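You operate a simulated robot arm through the tools that you are given. There is no shell and no other tool. Be economical: measure what you need, move in short steps, check, and stop when the job is done.

You are at the controls of a simulated two-armed robot. One attempt, no reset.

Task
Take the cork off the glass jar and lay it down on the long stretch of the vanity top. Then close the spares drawer. Then stack the brown curler from the long stretch of the vanity top on top of the blue curler. Then stack the scrub pad that says "ALL" from the bench top on top of the scrub pad labelled "steel". Then press the green button three times. Then fetch the pink pot and stand it on the steel board. Then put two of the scent refills from the long stretch of the vanity top on the grey drip tray there. Keep to this order. Set down upright: pink pot, scent refill.

Only the result counts: the job must be done as asked and must still hold three seconds after the hand-in. Knocking over, shifting, dropping, spilling or breaking anything else fails it.

Robot
Two 7-joint arms with two-finger grippers on one trunk, on a base that drives. Base frame: it is fixed to the floor where the robot stands at the start and does not move with it; the origin is under the middle of the robot, x ahead of it, y to its left, z up. Units: cm, degrees, N and s.
The left shoulder is at the start at [11.9, 21.6, 105.9], the right one opposite. With the tool pointing down near the work surface each hand reaches from about 10 to 70 cm from the robot's upright axis, wherever it stands, measured 20 degrees to its own side. Places, roughly: curler [75, -75, 100]; drip tray (14x14x2 cm) [90, -130, 90]; glass jar (9x9x17 cm) [70, -20, 100]; green button [70, -310, 90]; pink pot [100, -275, 50]; scent refill [75, -175, 100]; scrub pad [0, -300, 75]; spares drawer [50, -10, 20]; steel board (20x15x2 cm) [20, -290, 30]. Payload 3.18 kg a hand.
Tool frame (each hand has its own): the origin (TCP) lies between the finger pads and is the grasp point; the fingertips stand 3 cm ahead of it; z points along the fingers, y is the line along which they close. The gripper opens to 14.4 cm. The gripper's body begins 10.3 cm behind the TCP.
Orientation is that of the tool frame in the base frame, as a unit quaternion [w, x, y, z]. With the fingers straight down and closing along the base's y, the tool's x points along the base's -x, its y along +y and its z along -z.

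Tools
- The arms move only by the tool jog_arm. It takes "left_commands", "right_commands" or both (then of equal length, played together; a hand with none holds still); each is a list of rows, each a list of 3 entries, a list of its own where there are three numbers: the turn, a rotation vector about the tool's x, y, z in degrees, then the shift along the tool's x, y, z in m, then the closure in counts, from 0 (fully open) to 255 (shut). In form: [[[ax, ay, az], [x, y, z], fingers], ...]. A call has 1 to 10 rows; each row shifts and turns the commanded pose from where the row before left it, along the tool's axes as they then stand. A row lasts 0.2 s, in which the tool goes at most 5 cm and 8.6 degrees; a call with a longer step from one row to the next is refused whole, and so is a gripper value outside its range. A pose out of reach is approached as far as the arm can. The call stops where the force on the tool passes 40 N (or 10 N more than at its start, if that is more) or the arm is blocked; 0.2 s more then pass. The fingers move at their own pace and stop on an object; they squeeze with about 38 N. The grip force told is the motor's: it shows also when the fingers shut on nothing. Time passes only in rows, and 0.2 s behind the last, so rows that do not move let the fingers close. The reply holds the time, the measured pose of the TCP, the force on the tool along the base axes, the opening and the grip force, in the units named above and with some noise, with the torque about the TCP (base axes, N m) and any sound that the robot's microphone picked up.
- Cameras (640 x 400 px; columns grow to the right, rows downward): "scene" is now at [24.06, -5.38, 125.88]; the picture's right is [-0.43, -0.90, 0.00], its down [-0.40, 0.19, -0.90] and it looks along [0.81, -0.39, -0.44] (base axes); focal length 214 px, centre (320, 200). "left" rides on the left gripper at [7.6, -1.6, -14.3] in its tool frame; the picture's right is [0.21, 0.98, 0.00], its down [-0.84, 0.18, -0.51] and it looks along [-0.50, 0.11, 0.86] (tool axes); focal length 218 px, centre (320, 200). "right" rides on the right gripper at [7.6, 1.6, -14.3] in its tool frame; the picture's right is [-0.21, 0.98, 0.00], its down [-0.84, -0.18, -0.51] and it looks along [-0.50, -0.11, 0.86] (tool axes); focal length 218 px, centre (320, 200).
- snapshot(camera): a new picture of that camera. The clock stands still meanwhile.
- raise_lower(by): slides the trunk up (or, below 0, down) by that many cm; the arms and the scene camera ride with it, the base frame stays. It gives what a move gives, with no picture.
- base_move(legs): drives the robot by 1 to 6 legs, each [ahead, left, turn to the left] in cm, cm and degrees, along the robot's own axes; the way and the turn of a leg run together, so that a leg with both is an arc; at most 150 cm and 180 degrees a leg. The arms and the cameras ride along, it lands a little off, and it stops where it bumps. It gives what a move gives.
- turn_head(pan, tilt): turns the head with the scene camera to pan (to the left, within 80 degrees either way) and tilt (down, from -29 to 69), counted from straight ahead of the robot. It gives what a move gives.
- measure_at(camera, pixels): there is no depth. For up to 12 entries [column, row, z] of the newest picture of that camera ("zoom" is the newest enlarged one), the place [x, y] in the base frame at which the ray of that pixel passes the height z, good to about 0.3 cm, but the place of the scene camera against the robot may be out by one fixed shift of up to 2.5 cm in any direction. The clock stands still meanwhile.
- enlarge(camera, box): a new picture of the part [left, top, right, bottom] of that camera's present view, enlarged. The clock stands still meanwhile.
- sign_off(): hands the job in; it is judged then, once.

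Keep the steps short. Do not move on a guess: measure, check each grasp and each placing, and mend mistakes. In all there are 131 turns and 154 pictures (those below and enlarged ones count). Leave the grippers open and the arms clear of the work at the hand-in unless told otherwise, and finish with a single line.

The tools are called after ">>>" by a JSON object that holds its "fn" and its "kwargs". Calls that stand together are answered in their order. jog_arm: Moves the arms, as the interface text tells. Its arguments: {"type":"object","properties":{"left_commands":{"type":"array","items":{"type":"array"}},"right_commands":{"type":"array","items":{"type":"array"}}},"required":[]} The other tools are called the same way: raise_lower (by) slides the trunk up or down; base_move (legs) drives the base; turn_head (pan, tilt) turns the head that bears the scene camera; snapshot (camera) takes a picture; measure_at (camera, pixels) gives the place at which the rays of pixels pass given heights; enlarge (camera, box) takes an enlarged picture of a part of a camera's view; sign_off () hands the job in.

At the start:

```text
t: 0.0
left_ee_pos: [41.27, -6.53, 127.62]
left_tcp_rot: [0.0, 0.0, 1.0, 0.0]
left_ft_force: [-0.3, 0.2, -0.2]
left_wrist_torque: [0.01, 0.01, 0.02]
left_grip_width: 14.39
left_finger_force: 0.0
right_ee_pos: [43.02, -55.78, 103.72]
right_tcp_rot: [-0.347, 0.016, 0.938, -0.003]
right_ft_force: [-1.0, 0.3, 0.4]
right_wrist_torque: [-0.02, -0.02, 0.02]
right_grip_width: 14.41
right_finger_force: 0.1
trunk travel left (down, up): [-14.4, 22.5]
robot x, y, heading: [0.11, 0.26, -0.1]
head pan, tilt: [-25.5, 26.0]
```

scene: 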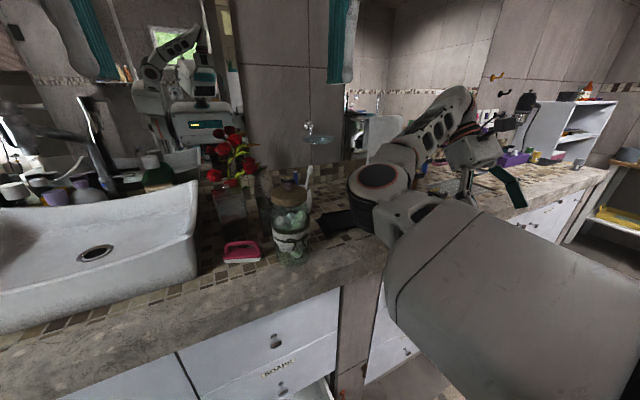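
right: 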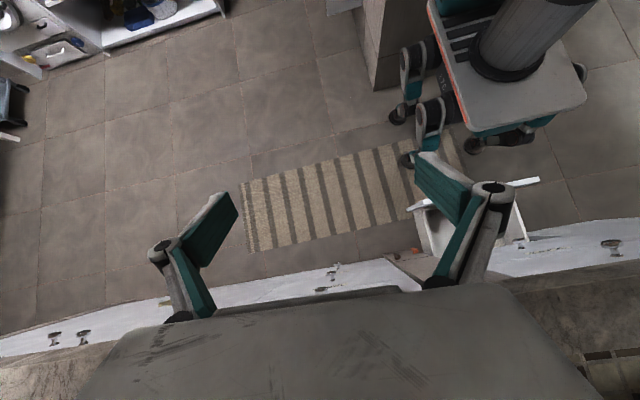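
left: 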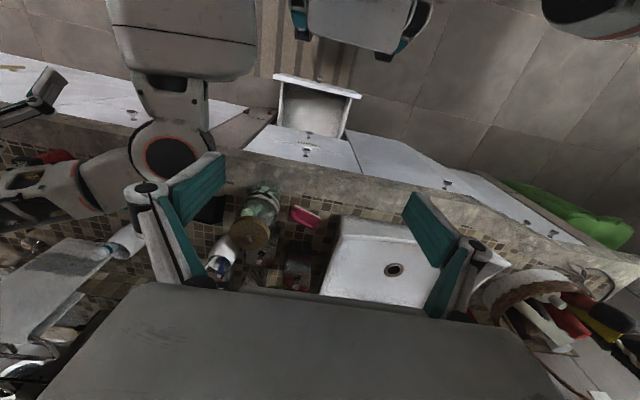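

I see the jar with its cork at scene (289,195) and left (250,235). First I measure the cork at several heights from both cameras and enlarge it.

>>> {"fn": "enlarge", "kwargs": {"camera": "scene", "box": [200, 120, 360, 280]}}

>>> {"fn": "enlarge", "kwargs": {"camera": "left", "box": [190, 60, 390, 300]}}

>>> {"fn": "measure_at", "kwargs": {"camera": "left", "pixels": [[250, 235, 100], [250, 235, 105], [250, 235, 110], [302, 217, 90], [394, 268, 90], [310, 170, 85], [310, 100, 30], [310, 130, 30]]}}

>>> {"fn": "measure_at", "kwargs": {"camera": "scene", "pixels": [[289, 195, 100], [289, 195, 105], [289, 195, 110], [292, 262, 85], [292, 262, 90], [242, 252, 90]]}}

```text
2.50 times, centred on (280, 200) of scene
```

zoom: 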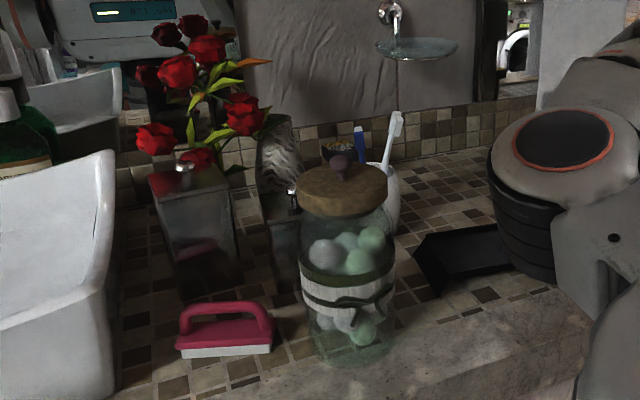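

```text
1.67 times, centred on (290, 180) of left
```

zoom: 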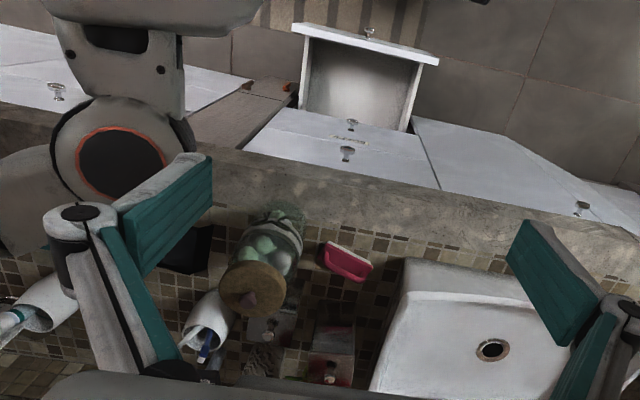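

```text
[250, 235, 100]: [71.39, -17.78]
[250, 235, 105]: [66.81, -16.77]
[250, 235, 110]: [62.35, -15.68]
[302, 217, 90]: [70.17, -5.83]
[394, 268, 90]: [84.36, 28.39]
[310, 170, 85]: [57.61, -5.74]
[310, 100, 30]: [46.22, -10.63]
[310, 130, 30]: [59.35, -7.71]
```

```text
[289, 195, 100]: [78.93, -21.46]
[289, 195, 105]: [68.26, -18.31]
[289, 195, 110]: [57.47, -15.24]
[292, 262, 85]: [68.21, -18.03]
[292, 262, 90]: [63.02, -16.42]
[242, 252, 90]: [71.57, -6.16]
```

The right forearm hangs close to the jar. I turn the right hand to point straight down (about −40.6° about its y) so it is out of the way, then look around.

>>> {"fn": "jog_arm", "kwargs": {"right_commands": [[[0, -8.1, 0], [0, 0, 0], 0], [[0, -8.1, 0], [0, 0, 0], 0], [[0, -8.1, 0], [0, 0, 0], 0], [[0, -8.1, 0], [0, 0, 0], 0], [[0, -8.2, 0], [0, 0, 0], 0], [[0, 0, 0], [0, 0, -0.05], 0], [[0, 0, 0], [0, 0, -0.05], 0], [[0, 0, 0], [0.04, 0, -0.03], 0]]}}

>>> {"fn": "snapshot", "kwargs": {"camera": "scene"}}

>>> {"fn": "snapshot", "kwargs": {"camera": "right"}}

```text
t: 1.6
left_ee_pos: [41.52, -6.53, 127.55]
left_tcp_rot: [0.0, -0.001, 1.0, 0.0]
left_ft_force: [0.6, -0.3, -0.5]
left_wrist_torque: [0.01, 0.01, -0.02]
left_grip_width: 14.4
left_finger_force: 0.0
right_ee_pos: [42.75, -56.84, 105.19]
right_tcp_rot: [-0.115, 0.03, 0.993, -0.023]
right_ft_force: [-0.4, -0.5, -1.0]
right_wrist_torque: [0.02, 0.0, 0.0]
right_grip_width: 14.38
right_finger_force: 0.1
trunk travel left (down, up): [-14.4, 22.5]
robot x, y, heading: [-0.05, -0.4, -0.3]
head pan, tilt: [-25.5, 26.0]
stopped in row 7 (right hand): the arm was blocked; the commanded pose is now the measured one
```

```text
148 pictures are left
```

scene: 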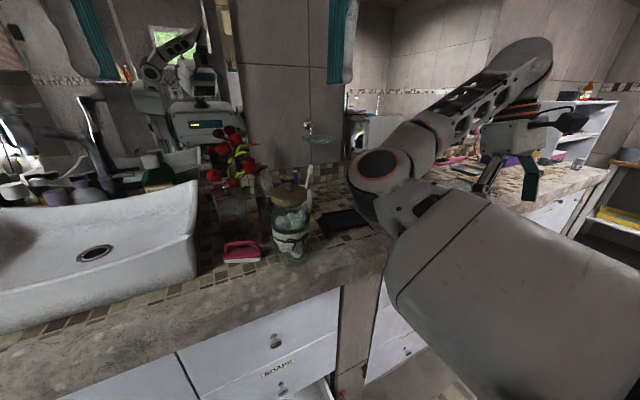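

```text
147 pictures are left
```

right: 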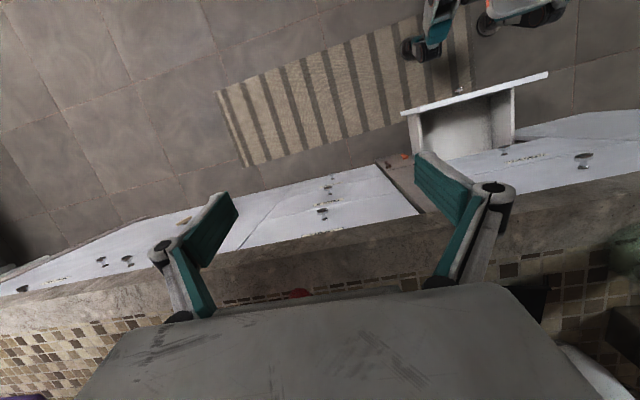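

The right arm was blocked, its elbow hanging low over the counter. I raise the trunk to free it.

>>> {"fn": "raise_lower", "kwargs": {"by": 12}}

>>> {"fn": "snapshot", "kwargs": {"camera": "scene"}}

>>> {"fn": "snapshot", "kwargs": {"camera": "left"}}

```text
t: 3.1
left_ee_pos: [29.77, -6.36, 146.87]
left_tcp_rot: [0.129, -0.001, 0.992, -0.003]
left_ft_force: [0.7, -0.1, -0.4]
left_wrist_torque: [-0.02, 0.02, 0.0]
left_grip_width: 14.39
left_finger_force: 0.2
right_ee_pos: [43.01, -56.55, 117.17]
right_tcp_rot: [-0.112, 0.027, 0.993, -0.022]
right_ft_force: [0.1, 0.5, -0.2]
right_wrist_torque: [0.01, 0.01, 0.03]
right_grip_width: 14.37
right_finger_force: 0.0
trunk travel left (down, up): [-26.4, 10.5]
robot x, y, heading: [-0.34, -0.05, 0.3]
head pan, tilt: [-25.5, 26.0]
```

```text
146 pictures are left
```

scene: 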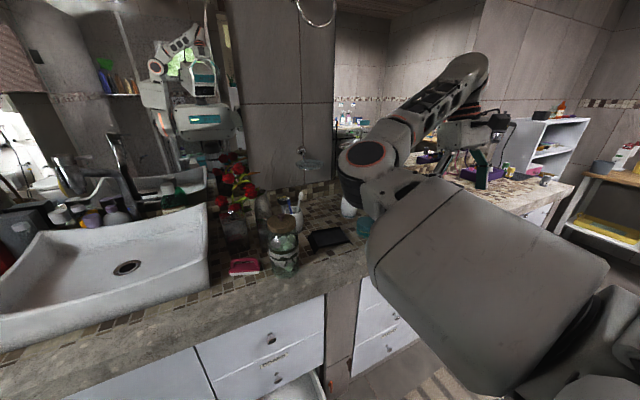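

```text
145 pictures are left
```

left: 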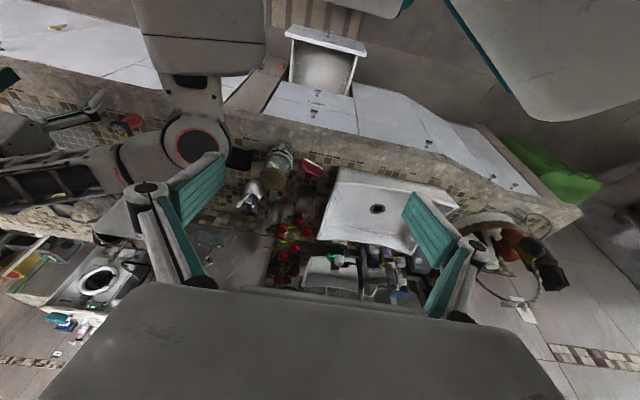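

The left hand rode up and back by itself; all is clear. Now I finish straightening the right hand and pull it up and back towards the body, watching the elbow.

>>> {"fn": "jog_arm", "kwargs": {"right_commands": [[[0, -6.5, 0], [0, 0, 0], 0], [[0, -6.5, 0], [0, 0, 0], 0], [[0, 0, 0], [0.04, 0, -0.02], 0], [[0, 0, 0], [0.04, 0, -0.02], 0], [[0, 0, 0], [0.04, 0, -0.02], 0]]}}

>>> {"fn": "snapshot", "kwargs": {"camera": "scene"}}

```text
t: 4.3
left_ee_pos: [29.42, -6.45, 147.03]
left_tcp_rot: [0.13, 0.0, 0.992, -0.001]
left_ft_force: [0.0, 0.6, 0.3]
left_wrist_torque: [-0.02, -0.03, -0.01]
left_grip_width: 14.42
left_finger_force: 0.0
right_ee_pos: [30.76, -55.66, 123.45]
right_tcp_rot: [0.001, 0.025, 0.999, -0.026]
right_ft_force: [0.6, 0.1, 0.1]
right_wrist_torque: [-0.03, -0.04, 0.0]
right_grip_width: 14.4
right_finger_force: 0.2
trunk travel left (down, up): [-26.4, 10.5]
robot x, y, heading: [-0.14, -0.08, 0.1]
head pan, tilt: [-25.5, 26.0]
```

```text
144 pictures are left
```

scene: 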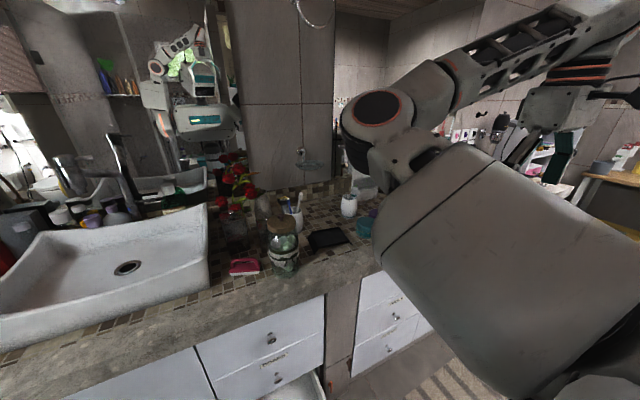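

The elbow is rising. I pull back a little more, then drive 22 cm to the right so the left arm faces the jar.

>>> {"fn": "jog_arm", "kwargs": {"right_commands": [[[0, 0, 0], [0.045, 0, -0.01], 0], [[0, 0, 0], [0.045, 0, -0.01], 0]]}}

>>> {"fn": "base_move", "kwargs": {"legs": [[0, -28, 0]]}}

>>> {"fn": "turn_head", "kwargs": {"pan": -40, "tilt": 30}}

>>> {"fn": "snapshot", "kwargs": {"camera": "scene"}}

>>> {"fn": "snapshot", "kwargs": {"camera": "left"}}

```text
t: 4.9
left_ee_pos: [29.56, -6.48, 146.95]
left_tcp_rot: [0.129, 0.0, 0.992, -0.002]
left_ft_force: [0.1, -0.3, 0.1]
left_wrist_torque: [-0.01, 0.02, 0.0]
left_grip_width: 14.42
left_finger_force: 0.0
right_ee_pos: [21.83, -55.1, 125.22]
right_tcp_rot: [0.003, 0.023, 0.999, -0.024]
right_ft_force: [-1.2, -0.4, 0.0]
right_wrist_torque: [0.0, -0.07, -0.03]
right_grip_width: 14.4
right_finger_force: 0.1
trunk travel left (down, up): [-26.4, 10.5]
robot x, y, heading: [0.01, -0.11, -0.2]
head pan, tilt: [-25.5, 26.0]
```

```text
t: 7.9
left_ee_pos: [29.71, -34.18, 147.08]
left_tcp_rot: [0.13, -0.002, 0.992, -0.002]
left_ft_force: [-1.1, -0.9, -0.7]
left_wrist_torque: [-0.03, -0.05, 0.04]
left_grip_width: 14.38
left_finger_force: 0.0
right_ee_pos: [22.13, -82.6, 125.21]
right_tcp_rot: [0.001, 0.023, 0.999, -0.025]
right_ft_force: [-0.3, 0.2, 0.0]
right_wrist_torque: [0.0, -0.02, -0.01]
right_grip_width: 14.4
right_finger_force: 0.1
trunk travel left (down, up): [-26.4, 10.5]
robot x, y, heading: [0.03, -27.83, 0.1]
head pan, tilt: [-25.5, 26.0]
```

```text
t: 8.7
left_ee_pos: [29.7, -33.98, 146.83]
left_tcp_rot: [0.13, -0.002, 0.991, -0.002]
left_ft_force: [0.1, -0.6, -0.4]
left_wrist_torque: [0.04, 0.01, -0.02]
left_grip_width: 14.42
left_finger_force: 0.2
right_ee_pos: [22.2, -82.55, 125.28]
right_tcp_rot: [0.002, 0.022, 0.999, -0.025]
right_ft_force: [0.2, 0.6, -0.2]
right_wrist_torque: [0.01, -0.01, -0.03]
right_grip_width: 14.43
right_finger_force: 0.1
trunk travel left (down, up): [-26.4, 10.5]
robot x, y, heading: [-0.11, -27.76, -0.1]
head pan, tilt: [-40.0, 30.0]
```

```text
143 pictures are left
```

scene: 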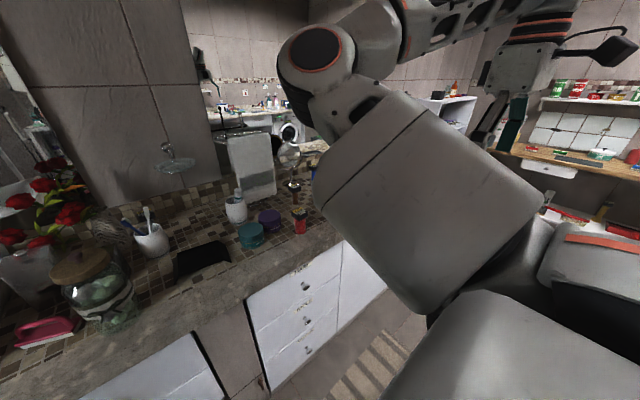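

```text
142 pictures are left
```

left: 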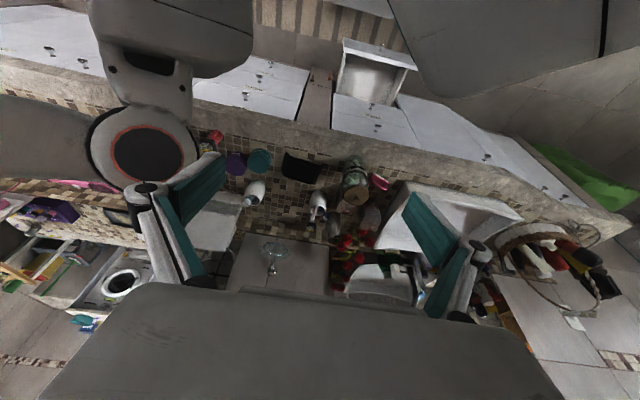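

I see the jar at left. I straighten the left hand (+15° about y) and bring it near above the jar.

>>> {"fn": "jog_arm", "kwargs": {"left_commands": [[[0, 7.5, 0], [0, 0, 0], 0], [[0, 7.5, 0], [0, 0, 0], 0], [[0, 0, 0], [-0.036, 0.019, 0.023], 0], [[0, 0, 0], [-0.036, 0.019, 0.023], 0], [[0, 0, 0], [-0.036, 0.019, 0.023], 0], [[0, 0, 0], [-0.036, 0.019, 0.023], 0], [[0, 0, 0], [-0.036, 0.019, 0.023], 0], [[0, 0, 0], [-0.036, 0.019, 0.023], 0], [[0, 0, 0], [-0.036, 0.019, 0.023], 0], [[0, 0, 0], [-0.036, 0.019, 0.023], 0]]}}

>>> {"fn": "snapshot", "kwargs": {"camera": "left"}}

```text
t: 10.9
left_ee_pos: [54.09, -19.37, 127.25]
left_tcp_rot: [0.0, -0.005, 1.0, -0.005]
left_ft_force: [0.0, -1.0, 0.1]
left_wrist_torque: [0.01, -0.05, 0.01]
left_grip_width: 14.39
left_finger_force: 0.0
left hand out of reach, approached as far as the arm can: row 1, 2, 10
right_ee_pos: [21.99, -82.7, 125.25]
right_tcp_rot: [0.002, 0.023, 0.999, -0.025]
right_ft_force: [-0.3, 0.2, 0.4]
right_wrist_torque: [0.02, 0.0, -0.02]
right_grip_width: 14.41
right_finger_force: 0.0
trunk travel left (down, up): [-26.4, 10.5]
robot x, y, heading: [-0.06, -27.58, 0.3]
head pan, tilt: [-40.0, 30.0]
```

```text
141 pictures are left
```

left: 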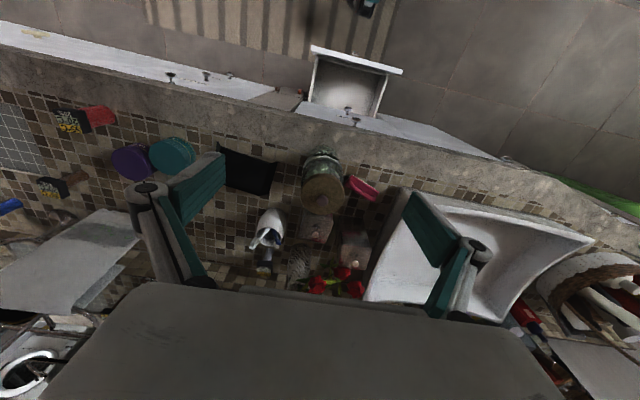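

The cork is at left (322,185). The hand is at the limit of reach at this height; I measure it, and drive ahead 6 cm.

>>> {"fn": "measure_at", "kwargs": {"camera": "left", "pixels": [[322, 190, 103], [322, 190, 105], [322, 190, 107], [350, 112, 20], [402, 70, 25], [312, 50, 25], [300, 180, 104], [346, 192, 104], [237, 240, 100]]}}

>>> {"fn": "base_move", "kwargs": {"legs": [[6, 0, 0]]}}

>>> {"fn": "enlarge", "kwargs": {"camera": "left", "box": [240, 80, 400, 240]}}

```text
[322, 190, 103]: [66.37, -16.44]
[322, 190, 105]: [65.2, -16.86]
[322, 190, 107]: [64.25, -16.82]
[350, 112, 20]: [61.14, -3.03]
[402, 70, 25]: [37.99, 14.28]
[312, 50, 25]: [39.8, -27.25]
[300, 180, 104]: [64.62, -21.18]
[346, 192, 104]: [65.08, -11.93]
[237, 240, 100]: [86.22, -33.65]
```

```text
t: 11.8
left_ee_pos: [60.29, -19.41, 127.04]
left_tcp_rot: [0.0, -0.004, 1.0, -0.005]
left_ft_force: [0.6, 0.9, -0.1]
left_wrist_torque: [0.01, 0.04, -0.02]
left_grip_width: 14.4
left_finger_force: 0.0
right_ee_pos: [28.27, -82.59, 125.14]
right_tcp_rot: [0.001, 0.023, 0.999, -0.025]
right_ft_force: [0.5, 0.6, 1.2]
right_wrist_torque: [-0.02, 0.07, -0.01]
right_grip_width: 14.42
right_finger_force: 0.1
trunk travel left (down, up): [-26.4, 10.5]
robot x, y, heading: [6.27, -27.25, 0.1]
head pan, tilt: [-40.0, 30.0]
```

```text
2.50 times, centred on (320, 160) of left
```

zoom: 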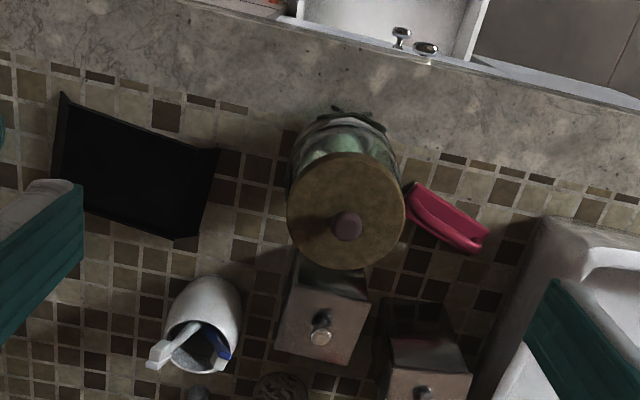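

>>> {"fn": "measure_at", "kwargs": {"camera": "zoom", "pixels": [[346, 210, 102], [346, 210, 104], [346, 210, 106], [347, 227, 104], [347, 227, 108], [288, 215, 104], [405, 215, 104], [320, 380, 95], [200, 345, 98], [450, 225, 90]]}}

>>> {"fn": "turn_head", "kwargs": {"pan": 0, "tilt": 35}}

>>> {"fn": "snapshot", "kwargs": {"camera": "scene"}}

```text
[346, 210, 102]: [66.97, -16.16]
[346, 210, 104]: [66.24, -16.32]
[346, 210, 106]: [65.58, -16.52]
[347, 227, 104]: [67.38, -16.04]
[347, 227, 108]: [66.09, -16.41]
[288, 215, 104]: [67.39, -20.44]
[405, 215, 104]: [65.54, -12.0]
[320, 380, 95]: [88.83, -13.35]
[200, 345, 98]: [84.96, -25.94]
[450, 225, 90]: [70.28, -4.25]
```

```text
t: 12.9
left_ee_pos: [60.2, -19.39, 127.24]
left_tcp_rot: [0.0, -0.005, 1.0, -0.005]
left_ft_force: [0.6, -0.7, 0.6]
left_wrist_torque: [0.01, 0.02, 0.03]
left_grip_width: 14.42
left_finger_force: 0.0
right_ee_pos: [28.08, -82.77, 125.17]
right_tcp_rot: [0.002, 0.022, 0.999, -0.025]
right_ft_force: [0.2, 0.0, 0.0]
right_wrist_torque: [-0.02, 0.02, 0.01]
right_grip_width: 14.42
right_finger_force: 0.1
trunk travel left (down, up): [-26.4, 10.5]
robot x, y, heading: [6.04, -27.31, 0.1]
head pan, tilt: [0.0, 35.0]
```

```text
139 pictures are left
```

scene: 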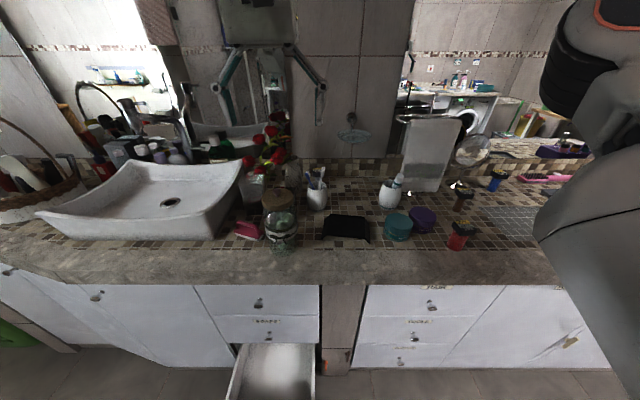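

Cork centre ≈ (66.3, −16.3), disc top ≈ 104. I move above it and down to TCP z ≈ 111, then check.

>>> {"fn": "jog_arm", "kwargs": {"left_commands": [[[0, 0, 0], [-0.03, 0.0155, 0.02], 0], [[0, 0, 0], [-0.031, 0.0155, 0.02], 0], [[0, 0, 0], [0, 0, 0.04], 0], [[0, 0, 0], [0, 0, 0.04], 0], [[0, 0, 0], [0, 0, 0.04], 0], [[0, 0, 0], [0, 0, 0], 0]]}}

>>> {"fn": "snapshot", "kwargs": {"camera": "left"}}

>>> {"fn": "enlarge", "kwargs": {"camera": "scene", "box": [200, 120, 360, 280]}}

```text
t: 14.3
left_ee_pos: [62.51, -17.56, 112.33]
left_tcp_rot: [0.001, -0.005, 1.0, -0.005]
left_ft_force: [-0.8, -0.2, 0.5]
left_wrist_torque: [0.0, -0.03, -0.01]
left_grip_width: 14.39
left_finger_force: 0.1
left hand out of reach, approached as far as the arm can: row 1, 2
right_ee_pos: [28.08, -82.57, 125.4]
right_tcp_rot: [0.001, 0.023, 0.999, -0.025]
right_ft_force: [0.5, -0.1, -0.6]
right_wrist_torque: [0.01, 0.0, 0.01]
right_grip_width: 14.38
right_finger_force: 0.0
trunk travel left (down, up): [-26.4, 10.5]
robot x, y, heading: [5.98, -27.54, 0.0]
head pan, tilt: [0.0, 35.0]
```

```text
138 pictures are left
```

left: 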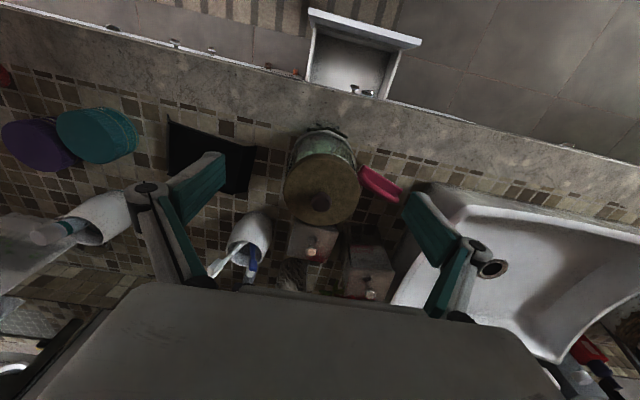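

```text
2.50 times, centred on (280, 200) of scene
```

zoom: 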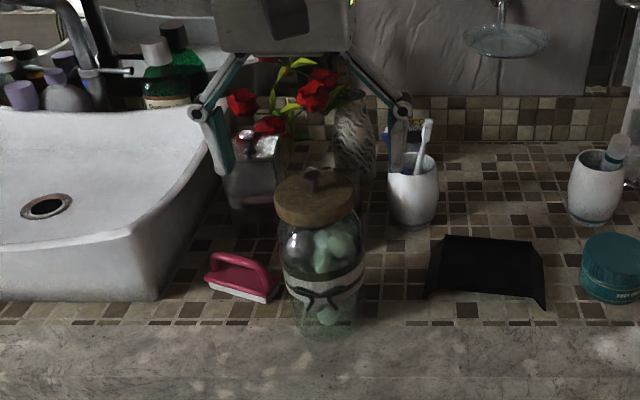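

>>> {"fn": "measure_at", "kwargs": {"camera": "left", "pixels": [[321, 187, 102], [321, 187, 104], [321, 187, 106], [320, 204, 104], [320, 204, 107], [284, 187, 104], [361, 187, 104]]}}

>>> {"fn": "measure_at", "kwargs": {"camera": "zoom", "pixels": [[317, 195, 104], [317, 200, 104], [312, 180, 106]]}}

```text
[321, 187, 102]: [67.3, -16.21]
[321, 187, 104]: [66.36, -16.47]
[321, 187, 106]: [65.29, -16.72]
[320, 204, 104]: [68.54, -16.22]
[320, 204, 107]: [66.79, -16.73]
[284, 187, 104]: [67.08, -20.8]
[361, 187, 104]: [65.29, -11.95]
```

```text
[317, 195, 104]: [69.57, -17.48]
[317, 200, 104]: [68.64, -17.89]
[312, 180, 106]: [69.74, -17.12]
```

Cork centre (66.35, −16.4), disc top ≈ 104, about 2 cm thick. I go over it, down to TCP z 105.3, and close.

>>> {"fn": "jog_arm", "kwargs": {"left_commands": [[[0, 0, 0], [-0.019, 0.006, 0.025], 0], [[0, 0, 0], [-0.0195, 0.0055, 0.015], 0], [[0, 0, 0], [0, 0, 0.015], 0], [[0, 0, 0], [0, 0, 0.015], 0], [[0, 0, 0], [0, 0, 0], 0]]}}

>>> {"fn": "snapshot", "kwargs": {"camera": "left"}}

>>> {"fn": "enlarge", "kwargs": {"camera": "scene", "box": [230, 150, 330, 260]}}

```text
t: 15.5
left_ee_pos: [66.48, -16.22, 105.32]
left_tcp_rot: [0.0, -0.004, 1.0, -0.005]
left_ft_force: [0.1, 0.3, 0.3]
left_wrist_torque: [0.01, 0.05, -0.01]
left_grip_width: 14.41
left_finger_force: 0.1
right_ee_pos: [28.01, -82.73, 125.25]
right_tcp_rot: [0.002, 0.023, 0.999, -0.026]
right_ft_force: [0.7, -0.1, -0.4]
right_wrist_torque: [0.01, -0.07, -0.04]
right_grip_width: 14.44
right_finger_force: 0.0
trunk travel left (down, up): [-26.4, 10.5]
robot x, y, heading: [6.15, -27.37, -0.0]
head pan, tilt: [0.0, 35.0]
```

```text
136 pictures are left
```

left: 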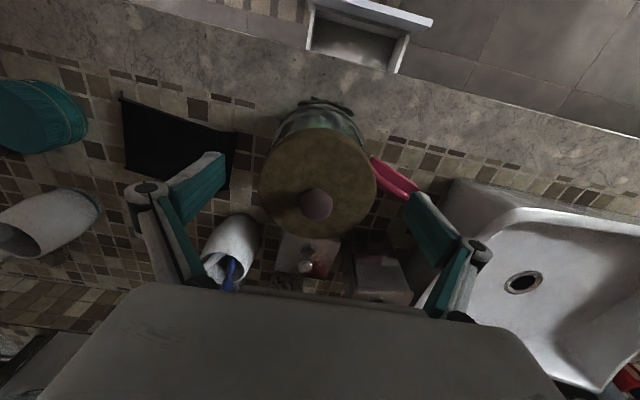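

```text
3.64 times, centred on (280, 205) of scene
```

zoom: 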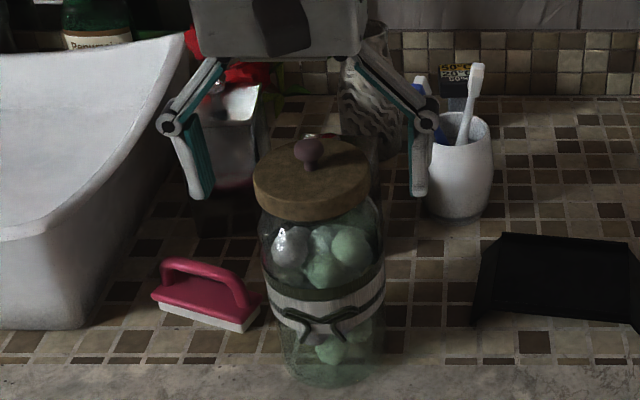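

Fingertips straddle the disc at the right level. Closing.

>>> {"fn": "jog_arm", "kwargs": {"left_commands": [[[0, 0, 0], [0, 0, 0], 255], [[0, 0, 0], [0, 0, 0], 255], [[0, 0, 0], [0, 0, 0], 255]]}}

>>> {"fn": "enlarge", "kwargs": {"camera": "scene", "box": [230, 150, 330, 260]}}

```text
t: 16.3
left_ee_pos: [66.43, -16.4, 105.26]
left_tcp_rot: [0.001, -0.005, 1.0, -0.006]
left_ft_force: [0.5, 1.1, 7.4]
left_wrist_torque: [0.38, 0.05, -0.01]
left_grip_width: 7.86
left_finger_force: 38.4
right_ee_pos: [28.17, -82.67, 125.11]
right_tcp_rot: [0.002, 0.023, 0.999, -0.025]
right_ft_force: [1.8, 0.1, -0.1]
right_wrist_torque: [-0.01, -0.02, 0.0]
right_grip_width: 14.38
right_finger_force: 0.1
trunk travel left (down, up): [-26.4, 10.5]
robot x, y, heading: [5.92, -27.49, -0.0]
head pan, tilt: [0.0, 35.0]
heard: snap
```

```text
3.64 times, centred on (280, 205) of scene
```

zoom: 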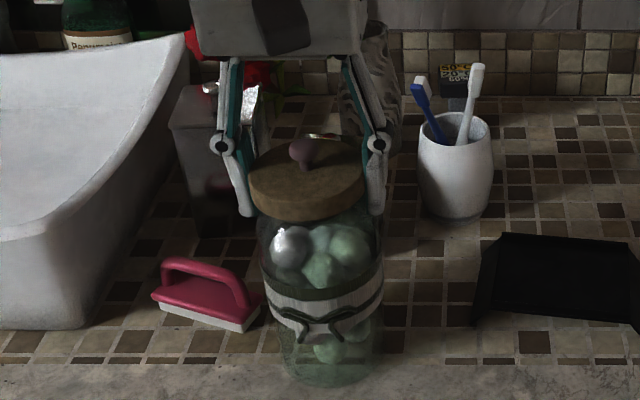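

Heard a snap (the cork coming loose); width 7.86 cm with 38 N. I lift slowly.

>>> {"fn": "jog_arm", "kwargs": {"left_commands": [[[0, 0, 0], [0, 0, -0.008], 255], [[0, 0, 0], [0, 0, -0.01], 255], [[0, 0, 0], [0, 0, -0.02], 255], [[0, 0, 0], [0, 0, -0.02], 255]]}}

>>> {"fn": "enlarge", "kwargs": {"camera": "scene", "box": [230, 130, 350, 260]}}

>>> {"fn": "snapshot", "kwargs": {"camera": "left"}}

```text
t: 17.3
left_ee_pos: [66.47, -16.17, 111.09]
left_tcp_rot: [0.0, -0.004, 1.0, -0.006]
left_ft_force: [0.6, 0.1, -0.1]
left_wrist_torque: [0.0, -0.03, 0.02]
left_grip_width: 7.86
left_finger_force: 38.3
right_ee_pos: [28.14, -82.63, 125.23]
right_tcp_rot: [0.002, 0.022, 0.999, -0.025]
right_ft_force: [1.3, -0.6, 0.3]
right_wrist_torque: [0.02, 0.0, -0.03]
right_grip_width: 14.41
right_finger_force: 0.2
trunk travel left (down, up): [-26.4, 10.5]
robot x, y, heading: [6.2, -27.53, -0.0]
head pan, tilt: [0.0, 35.0]
```

```text
3.08 times, centred on (290, 195) of scene
```

zoom: 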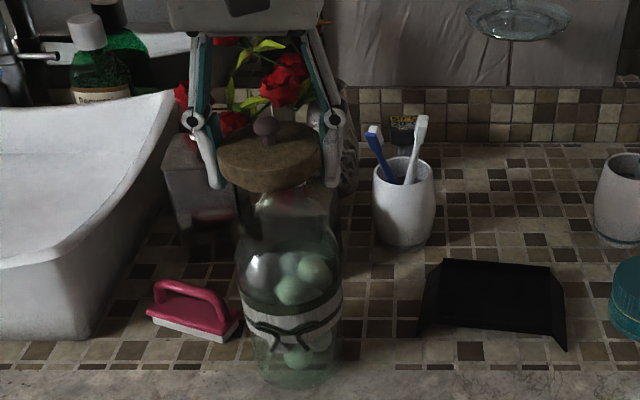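

```text
132 pictures are left
```

left: 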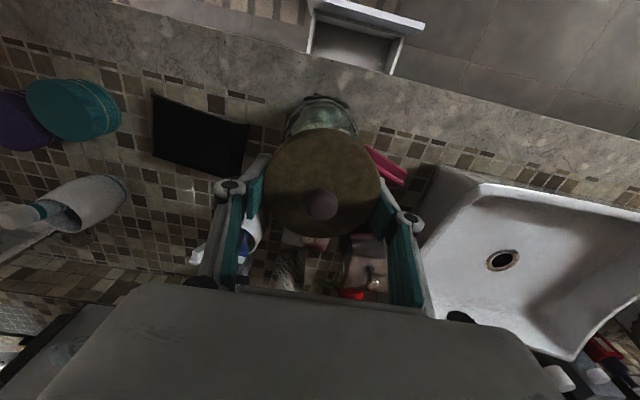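

Cork is off, jar still standing. Next I measure free spots on the counter (z≈87) around the dustpan and cups.

>>> {"fn": "measure_at", "kwargs": {"camera": "left", "pixels": [[155, 95, 87], [250, 125, 87], [240, 178, 87], [153, 150, 87], [122, 120, 87], [245, 250, 87], [125, 190, 87], [150, 240, 87], [200, 80, 87], [290, 120, 87], [230, 45, 87]]}}

>>> {"fn": "snapshot", "kwargs": {"camera": "scene"}}

```text
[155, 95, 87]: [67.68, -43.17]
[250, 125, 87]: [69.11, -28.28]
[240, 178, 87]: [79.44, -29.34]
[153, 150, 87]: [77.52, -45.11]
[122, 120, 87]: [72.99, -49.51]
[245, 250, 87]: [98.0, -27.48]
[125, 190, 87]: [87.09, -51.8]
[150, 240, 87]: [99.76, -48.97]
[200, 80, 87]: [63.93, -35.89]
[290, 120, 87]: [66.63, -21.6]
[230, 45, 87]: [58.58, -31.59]
```

```text
131 pictures are left
```

scene: 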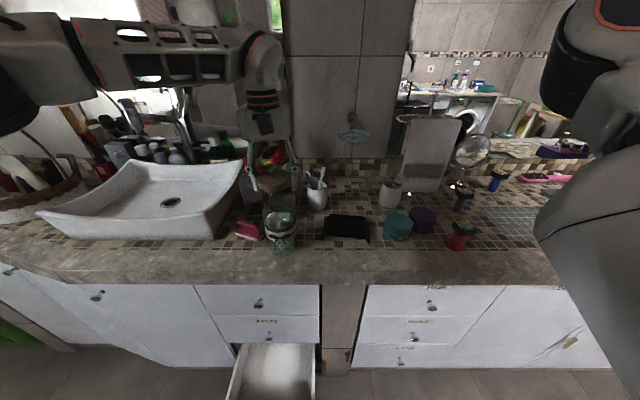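

>>> {"fn": "measure_at", "kwargs": {"camera": "left", "pixels": [[200, 14, 87], [250, 28, 87], [150, 4, 87], [345, 53, 87]]}}

>>> {"fn": "measure_at", "kwargs": {"camera": "scene", "pixels": [[340, 285, 85], [320, 238, 87], [372, 242, 87], [450, 284, 85], [348, 265, 87]]}}

```text
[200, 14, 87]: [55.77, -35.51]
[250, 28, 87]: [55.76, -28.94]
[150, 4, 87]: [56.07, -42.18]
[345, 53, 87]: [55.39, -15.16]
```

```text
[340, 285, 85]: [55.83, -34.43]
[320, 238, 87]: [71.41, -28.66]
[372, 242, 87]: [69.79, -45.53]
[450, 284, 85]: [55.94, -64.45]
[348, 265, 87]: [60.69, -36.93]
```

Front strip spans x 55.6 to 66. I carry the cork to (61, −36) and lower to TCP z ≈ 96, then check.

>>> {"fn": "jog_arm", "kwargs": {"left_commands": [[[0, 0, 0], [0, 0, -0.02], 255], [[0, 0, 0], [0.011, -0.04, 0], 255], [[0, 0, 0], [0.011, -0.04, 0], 255], [[0, 0, 0], [0.011, -0.04, 0], 255], [[0, 0, 0], [0.011, -0.04, 0], 255], [[0, 0, 0], [0.011, -0.038, 0], 255], [[0, 0, 0], [0, 0, 0.045], 255], [[0, 0, 0], [0, 0, 0.045], 255], [[0, 0, 0], [0, 0, 0.045], 255], [[0, 0, 0], [0, 0, 0.035], 255]]}}

>>> {"fn": "snapshot", "kwargs": {"camera": "left"}}

>>> {"fn": "enlarge", "kwargs": {"camera": "scene", "box": [280, 180, 420, 290]}}

```text
t: 19.5
left_ee_pos: [61.16, -36.48, 96.37]
left_tcp_rot: [0.0, -0.004, 1.0, -0.005]
left_ft_force: [0.2, 0.3, -1.0]
left_wrist_torque: [0.0, 0.02, -0.01]
left_grip_width: 7.86
left_finger_force: 37.8
right_ee_pos: [28.11, -82.79, 125.3]
right_tcp_rot: [0.0, 0.023, 0.999, -0.026]
right_ft_force: [-0.3, -0.4, -0.4]
right_wrist_torque: [0.01, 0.05, 0.0]
right_grip_width: 14.4
right_finger_force: 0.0
trunk travel left (down, up): [-26.4, 10.5]
robot x, y, heading: [6.0, -27.64, 0.2]
head pan, tilt: [0.0, 35.0]
```

```text
130 pictures are left
```

left: 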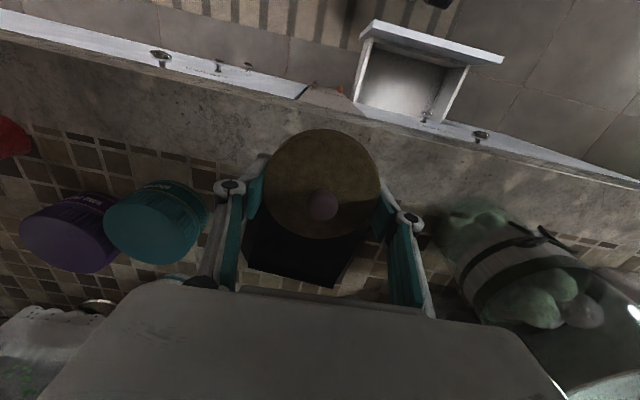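

```text
3.64 times, centred on (350, 235) of scene
```

zoom: 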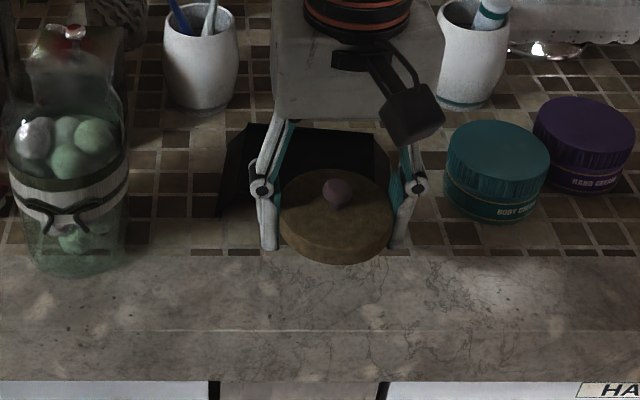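

Cork is over the strip. Lowering in small steps until I feel the counter.

>>> {"fn": "jog_arm", "kwargs": {"left_commands": [[[0, 0, 0], [0, 0, 0.02], 255], [[0, 0, 0], [0, 0, 0.015], 255], [[0, 0, 0], [0, 0, 0.005], 255], [[0, 0, 0], [0, 0, 0], 255]]}}

>>> {"fn": "enlarge", "kwargs": {"camera": "scene", "box": [300, 190, 400, 280]}}

```text
t: 20.5
left_ee_pos: [61.08, -36.41, 92.34]
left_tcp_rot: [0.0, -0.004, 1.0, -0.005]
left_ft_force: [-0.4, -0.1, 1.2]
left_wrist_torque: [0.03, 0.02, 0.0]
left_grip_width: 7.87
left_finger_force: 38.0
right_ee_pos: [28.11, -82.5, 125.2]
right_tcp_rot: [0.002, 0.023, 0.999, -0.025]
right_ft_force: [-0.4, -0.8, -0.2]
right_wrist_torque: [0.0, 0.05, 0.01]
right_grip_width: 14.4
right_finger_force: 0.0
trunk travel left (down, up): [-26.4, 10.5]
robot x, y, heading: [6.06, -28.08, -0.1]
head pan, tilt: [0.0, 35.0]
```

```text
4.44 times, centred on (350, 235) of scene
```

zoom: 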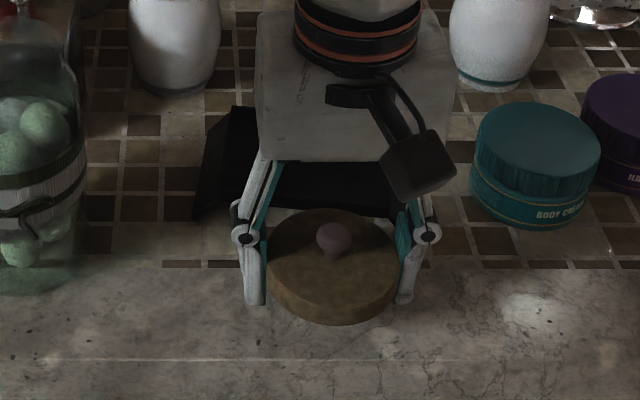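

>>> {"fn": "jog_arm", "kwargs": {"left_commands": [[[0, 0, 0], [0, 0, 0.005], 255], [[0, 0, 0], [0, 0, 0.005], 255], [[0, 0, 0], [0, 0, 0], 255]]}}

>>> {"fn": "enlarge", "kwargs": {"camera": "scene", "box": [300, 190, 400, 280]}}

```text
t: 21.3
left_ee_pos: [61.11, -36.37, 91.32]
left_tcp_rot: [0.0, -0.005, 1.0, -0.005]
left_ft_force: [-0.4, 1.1, 0.1]
left_wrist_torque: [0.04, -0.01, 0.03]
left_grip_width: 7.86
left_finger_force: 38.4
right_ee_pos: [28.12, -82.65, 125.24]
right_tcp_rot: [0.001, 0.024, 0.999, -0.025]
right_ft_force: [-0.3, 0.8, 0.0]
right_wrist_torque: [0.0, -0.01, 0.0]
right_grip_width: 14.41
right_finger_force: 0.1
trunk travel left (down, up): [-26.4, 10.5]
robot x, y, heading: [6.14, -27.15, 0.2]
head pan, tilt: [0.0, 35.0]
```

```text
4.44 times, centred on (350, 235) of scene
```

zoom: 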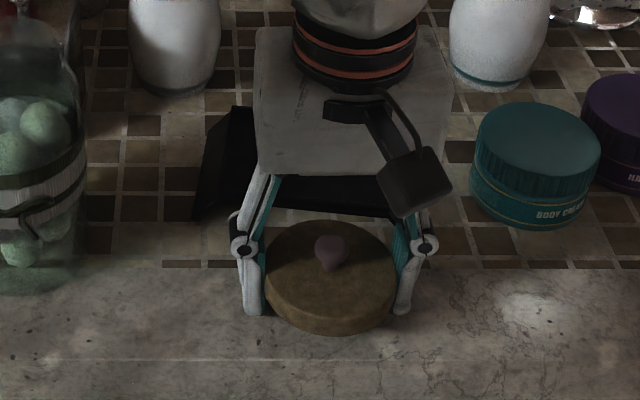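

No contact yet; I continue in 0.4 cm steps.

>>> {"fn": "jog_arm", "kwargs": {"left_commands": [[[0, 0, 0], [0, 0, 0.004], 255], [[0, 0, 0], [0, 0, 0.003], 255], [[0, 0, 0], [0, 0, 0], 255]]}}

```text
t: 22.1
left_ee_pos: [61.16, -36.41, 90.72]
left_tcp_rot: [0.002, -0.006, 1.0, -0.006]
left_ft_force: [-0.3, 2.3, 18.6]
left_wrist_torque: [0.93, 0.09, 0.01]
left_grip_width: 7.88
left_finger_force: 38.4
right_ee_pos: [28.01, -82.66, 125.42]
right_tcp_rot: [0.002, 0.023, 0.999, -0.025]
right_ft_force: [-0.6, -0.2, -0.1]
right_wrist_torque: [-0.01, -0.02, -0.01]
right_grip_width: 14.37
right_finger_force: 0.1
trunk travel left (down, up): [-26.4, 10.5]
robot x, y, heading: [5.97, -27.47, 0.3]
head pan, tilt: [0.0, 35.0]
```

Contact (18.6 N). I ease up 2 mm, open and rise.

>>> {"fn": "jog_arm", "kwargs": {"left_commands": [[[0, 0, 0], [0, 0, -0.002], 255], [[0, 0, 0], [0, 0, 0], 120], [[0, 0, 0], [0, 0, 0], 0], [[0, 0, 0], [0, 0, 0], 0], [[0, 0, 0], [0, 0, -0.04], 0], [[0, 0, 0], [0, 0, -0.05], 0], [[0, 0, 0], [0, 0, -0.05], 0], [[0, 0, 0], [0, 0, -0.05], 0]]}}

>>> {"fn": "snapshot", "kwargs": {"camera": "scene"}}

>>> {"fn": "snapshot", "kwargs": {"camera": "left"}}

```text
t: 23.9
left_ee_pos: [61.09, -35.75, 109.81]
left_tcp_rot: [-0.001, -0.007, 1.0, -0.007]
left_ft_force: [0.0, 0.1, -0.5]
left_wrist_torque: [0.06, -0.08, -0.01]
left_grip_width: 14.38
left_finger_force: 0.1
right_ee_pos: [28.04, -82.54, 125.31]
right_tcp_rot: [0.002, 0.023, 0.999, -0.025]
right_ft_force: [-1.2, -0.3, -0.5]
right_wrist_torque: [-0.01, -0.05, 0.01]
right_grip_width: 14.38
right_finger_force: 0.2
trunk travel left (down, up): [-26.4, 10.5]
robot x, y, heading: [6.2, -27.68, 0.3]
head pan, tilt: [0.0, 35.0]
```

```text
126 pictures are left
```

scene: 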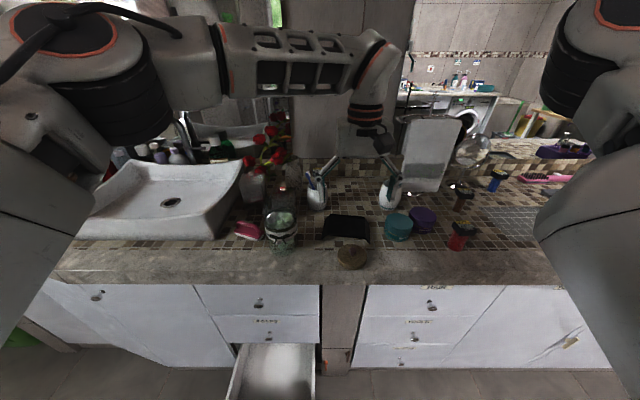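

```text
125 pictures are left
```

left: 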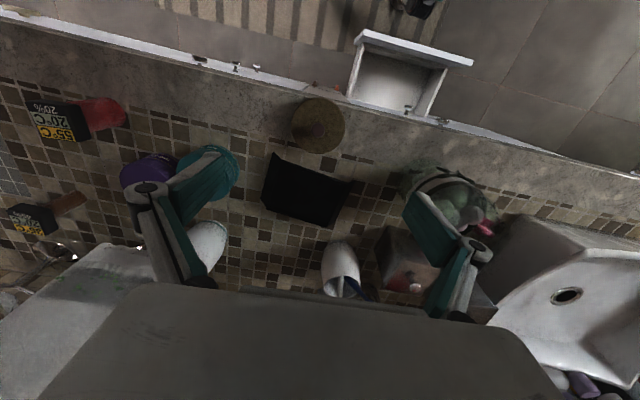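

Cork lies safely. Now the drawer: I tilt the head down to view it.

>>> {"fn": "turn_head", "kwargs": {"pan": 15, "tilt": 62}}

>>> {"fn": "snapshot", "kwargs": {"camera": "scene"}}

>>> {"fn": "enlarge", "kwargs": {"camera": "left", "box": [330, 0, 490, 140]}}

```text
t: 24.8
left_ee_pos: [61.18, -35.95, 109.78]
left_tcp_rot: [0.0, -0.006, 1.0, -0.006]
left_ft_force: [-0.5, -0.2, 0.0]
left_wrist_torque: [-0.01, 0.0, 0.01]
left_grip_width: 14.37
left_finger_force: 0.2
right_ee_pos: [28.04, -82.52, 125.26]
right_tcp_rot: [0.001, 0.023, 0.999, -0.025]
right_ft_force: [0.3, -1.1, -0.7]
right_wrist_torque: [0.0, 0.01, 0.02]
right_grip_width: 14.4
right_finger_force: 0.1
trunk travel left (down, up): [-26.4, 10.5]
robot x, y, heading: [5.97, -27.56, -0.0]
head pan, tilt: [15.0, 62.0]
```

```text
124 pictures are left
```

scene: 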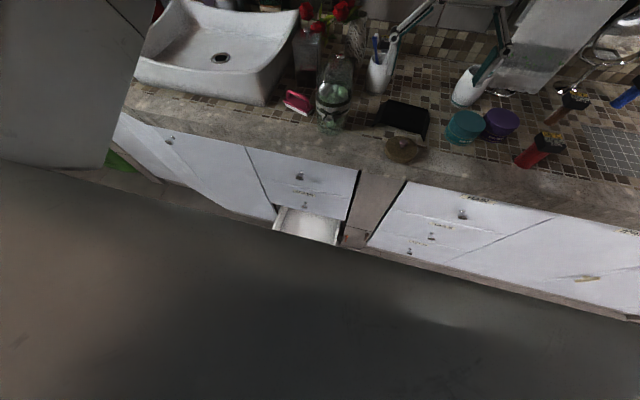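

```text
2.86 times, centred on (410, 70) of left
```

zoom: 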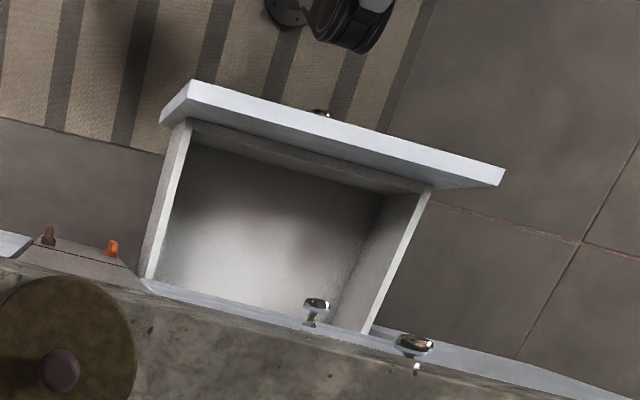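

>>> {"fn": "measure_at", "kwargs": {"camera": "zoom", "pixels": [[190, 80, 25], [505, 170, 25], [190, 80, 35], [505, 170, 35], [190, 80, 45], [505, 170, 45], [321, 112, 25], [321, 112, 35]]}}

>>> {"fn": "base_move", "kwargs": {"legs": [[-20, 0, 0]]}}

>>> {"fn": "snapshot", "kwargs": {"camera": "scene"}}

>>> {"fn": "snapshot", "kwargs": {"camera": "left"}}

```text
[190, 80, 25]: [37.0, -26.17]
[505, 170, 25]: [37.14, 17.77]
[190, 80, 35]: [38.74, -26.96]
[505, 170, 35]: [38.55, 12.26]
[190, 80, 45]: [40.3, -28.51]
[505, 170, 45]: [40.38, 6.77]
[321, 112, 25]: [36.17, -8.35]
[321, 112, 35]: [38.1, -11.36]
```

```text
t: 26.2
left_ee_pos: [51.93, -36.07, 109.71]
left_tcp_rot: [-0.002, -0.005, 1.0, -0.007]
left_ft_force: [-0.2, 0.0, -0.5]
left_wrist_torque: [0.02, 0.06, 0.01]
left_grip_width: 14.39
left_finger_force: 0.0
right_ee_pos: [18.78, -82.78, 125.25]
right_tcp_rot: [0.002, 0.025, 0.999, -0.025]
right_ft_force: [0.8, -0.6, -0.6]
right_wrist_torque: [-0.02, 0.1, -0.01]
right_grip_width: 14.38
right_finger_force: 0.0
trunk travel left (down, up): [-26.4, 10.5]
robot x, y, heading: [-3.42, -27.44, 0.1]
head pan, tilt: [15.0, 62.0]
stopped in leg 1: the robot was blocked; the commanded pose is now the measured one
```

```text
122 pictures are left
```

scene: 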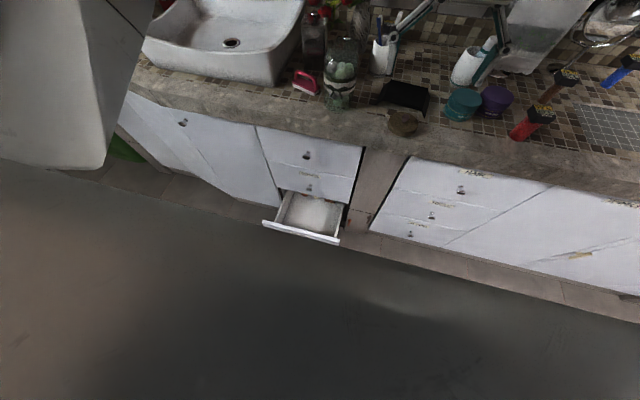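

```text
121 pictures are left
```

left: 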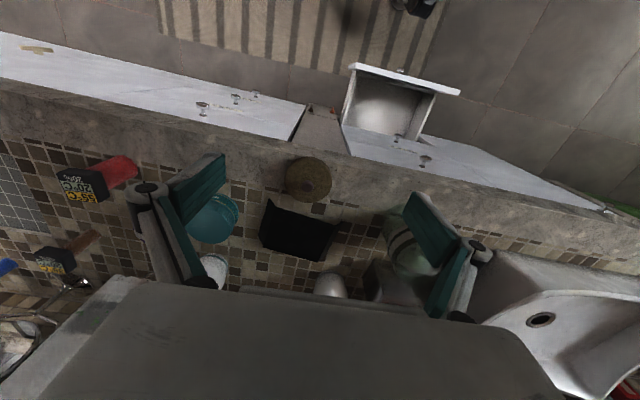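

The robot bumped something behind at x≈−3.4; I'll look there later. Now I measure the drawer front and the cabinet width.

>>> {"fn": "measure_at", "kwargs": {"camera": "left", "pixels": [[351, 63, 25], [351, 63, 35], [351, 63, 45], [460, 93, 25], [460, 93, 35], [460, 93, 45]]}}

>>> {"fn": "measure_at", "kwargs": {"camera": "scene", "pixels": [[256, 128, 80], [362, 148, 80], [263, 222, 35], [339, 243, 35], [263, 222, 45], [339, 243, 45], [263, 222, 25], [339, 243, 25]]}}

>>> {"fn": "enlarge", "kwargs": {"camera": "scene", "box": [220, 110, 400, 260]}}

>>> {"fn": "snapshot", "kwargs": {"camera": "right"}}

```text
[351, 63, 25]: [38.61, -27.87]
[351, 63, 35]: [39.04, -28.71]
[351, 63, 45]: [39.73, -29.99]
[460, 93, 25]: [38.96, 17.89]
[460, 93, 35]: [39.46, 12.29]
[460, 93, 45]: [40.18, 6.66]
```

```text
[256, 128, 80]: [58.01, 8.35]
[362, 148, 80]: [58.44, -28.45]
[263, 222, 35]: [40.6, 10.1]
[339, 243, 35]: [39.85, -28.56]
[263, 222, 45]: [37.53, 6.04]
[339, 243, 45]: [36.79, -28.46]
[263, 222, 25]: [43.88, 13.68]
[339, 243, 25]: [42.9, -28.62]
```

```text
2.67 times, centred on (310, 185) of scene
```

zoom: 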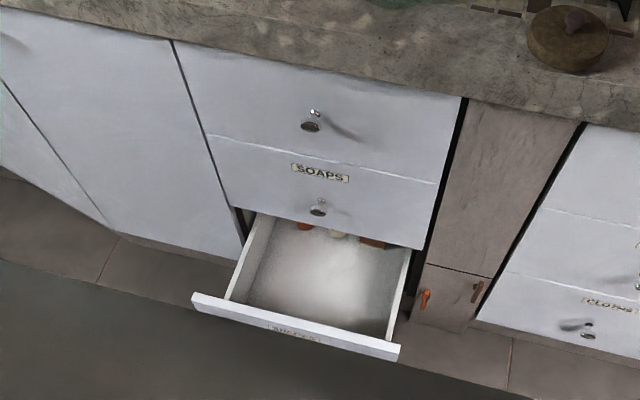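

```text
119 pictures are left
```

right: 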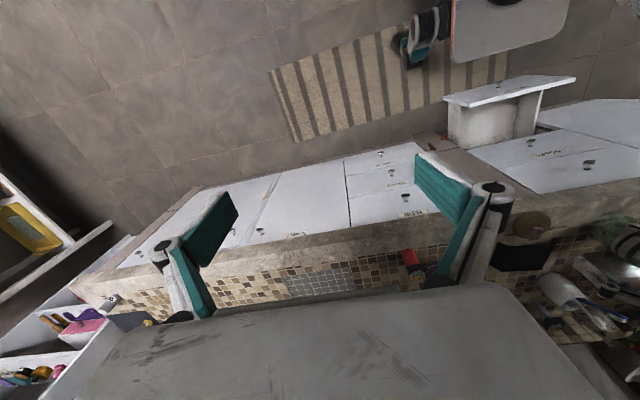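

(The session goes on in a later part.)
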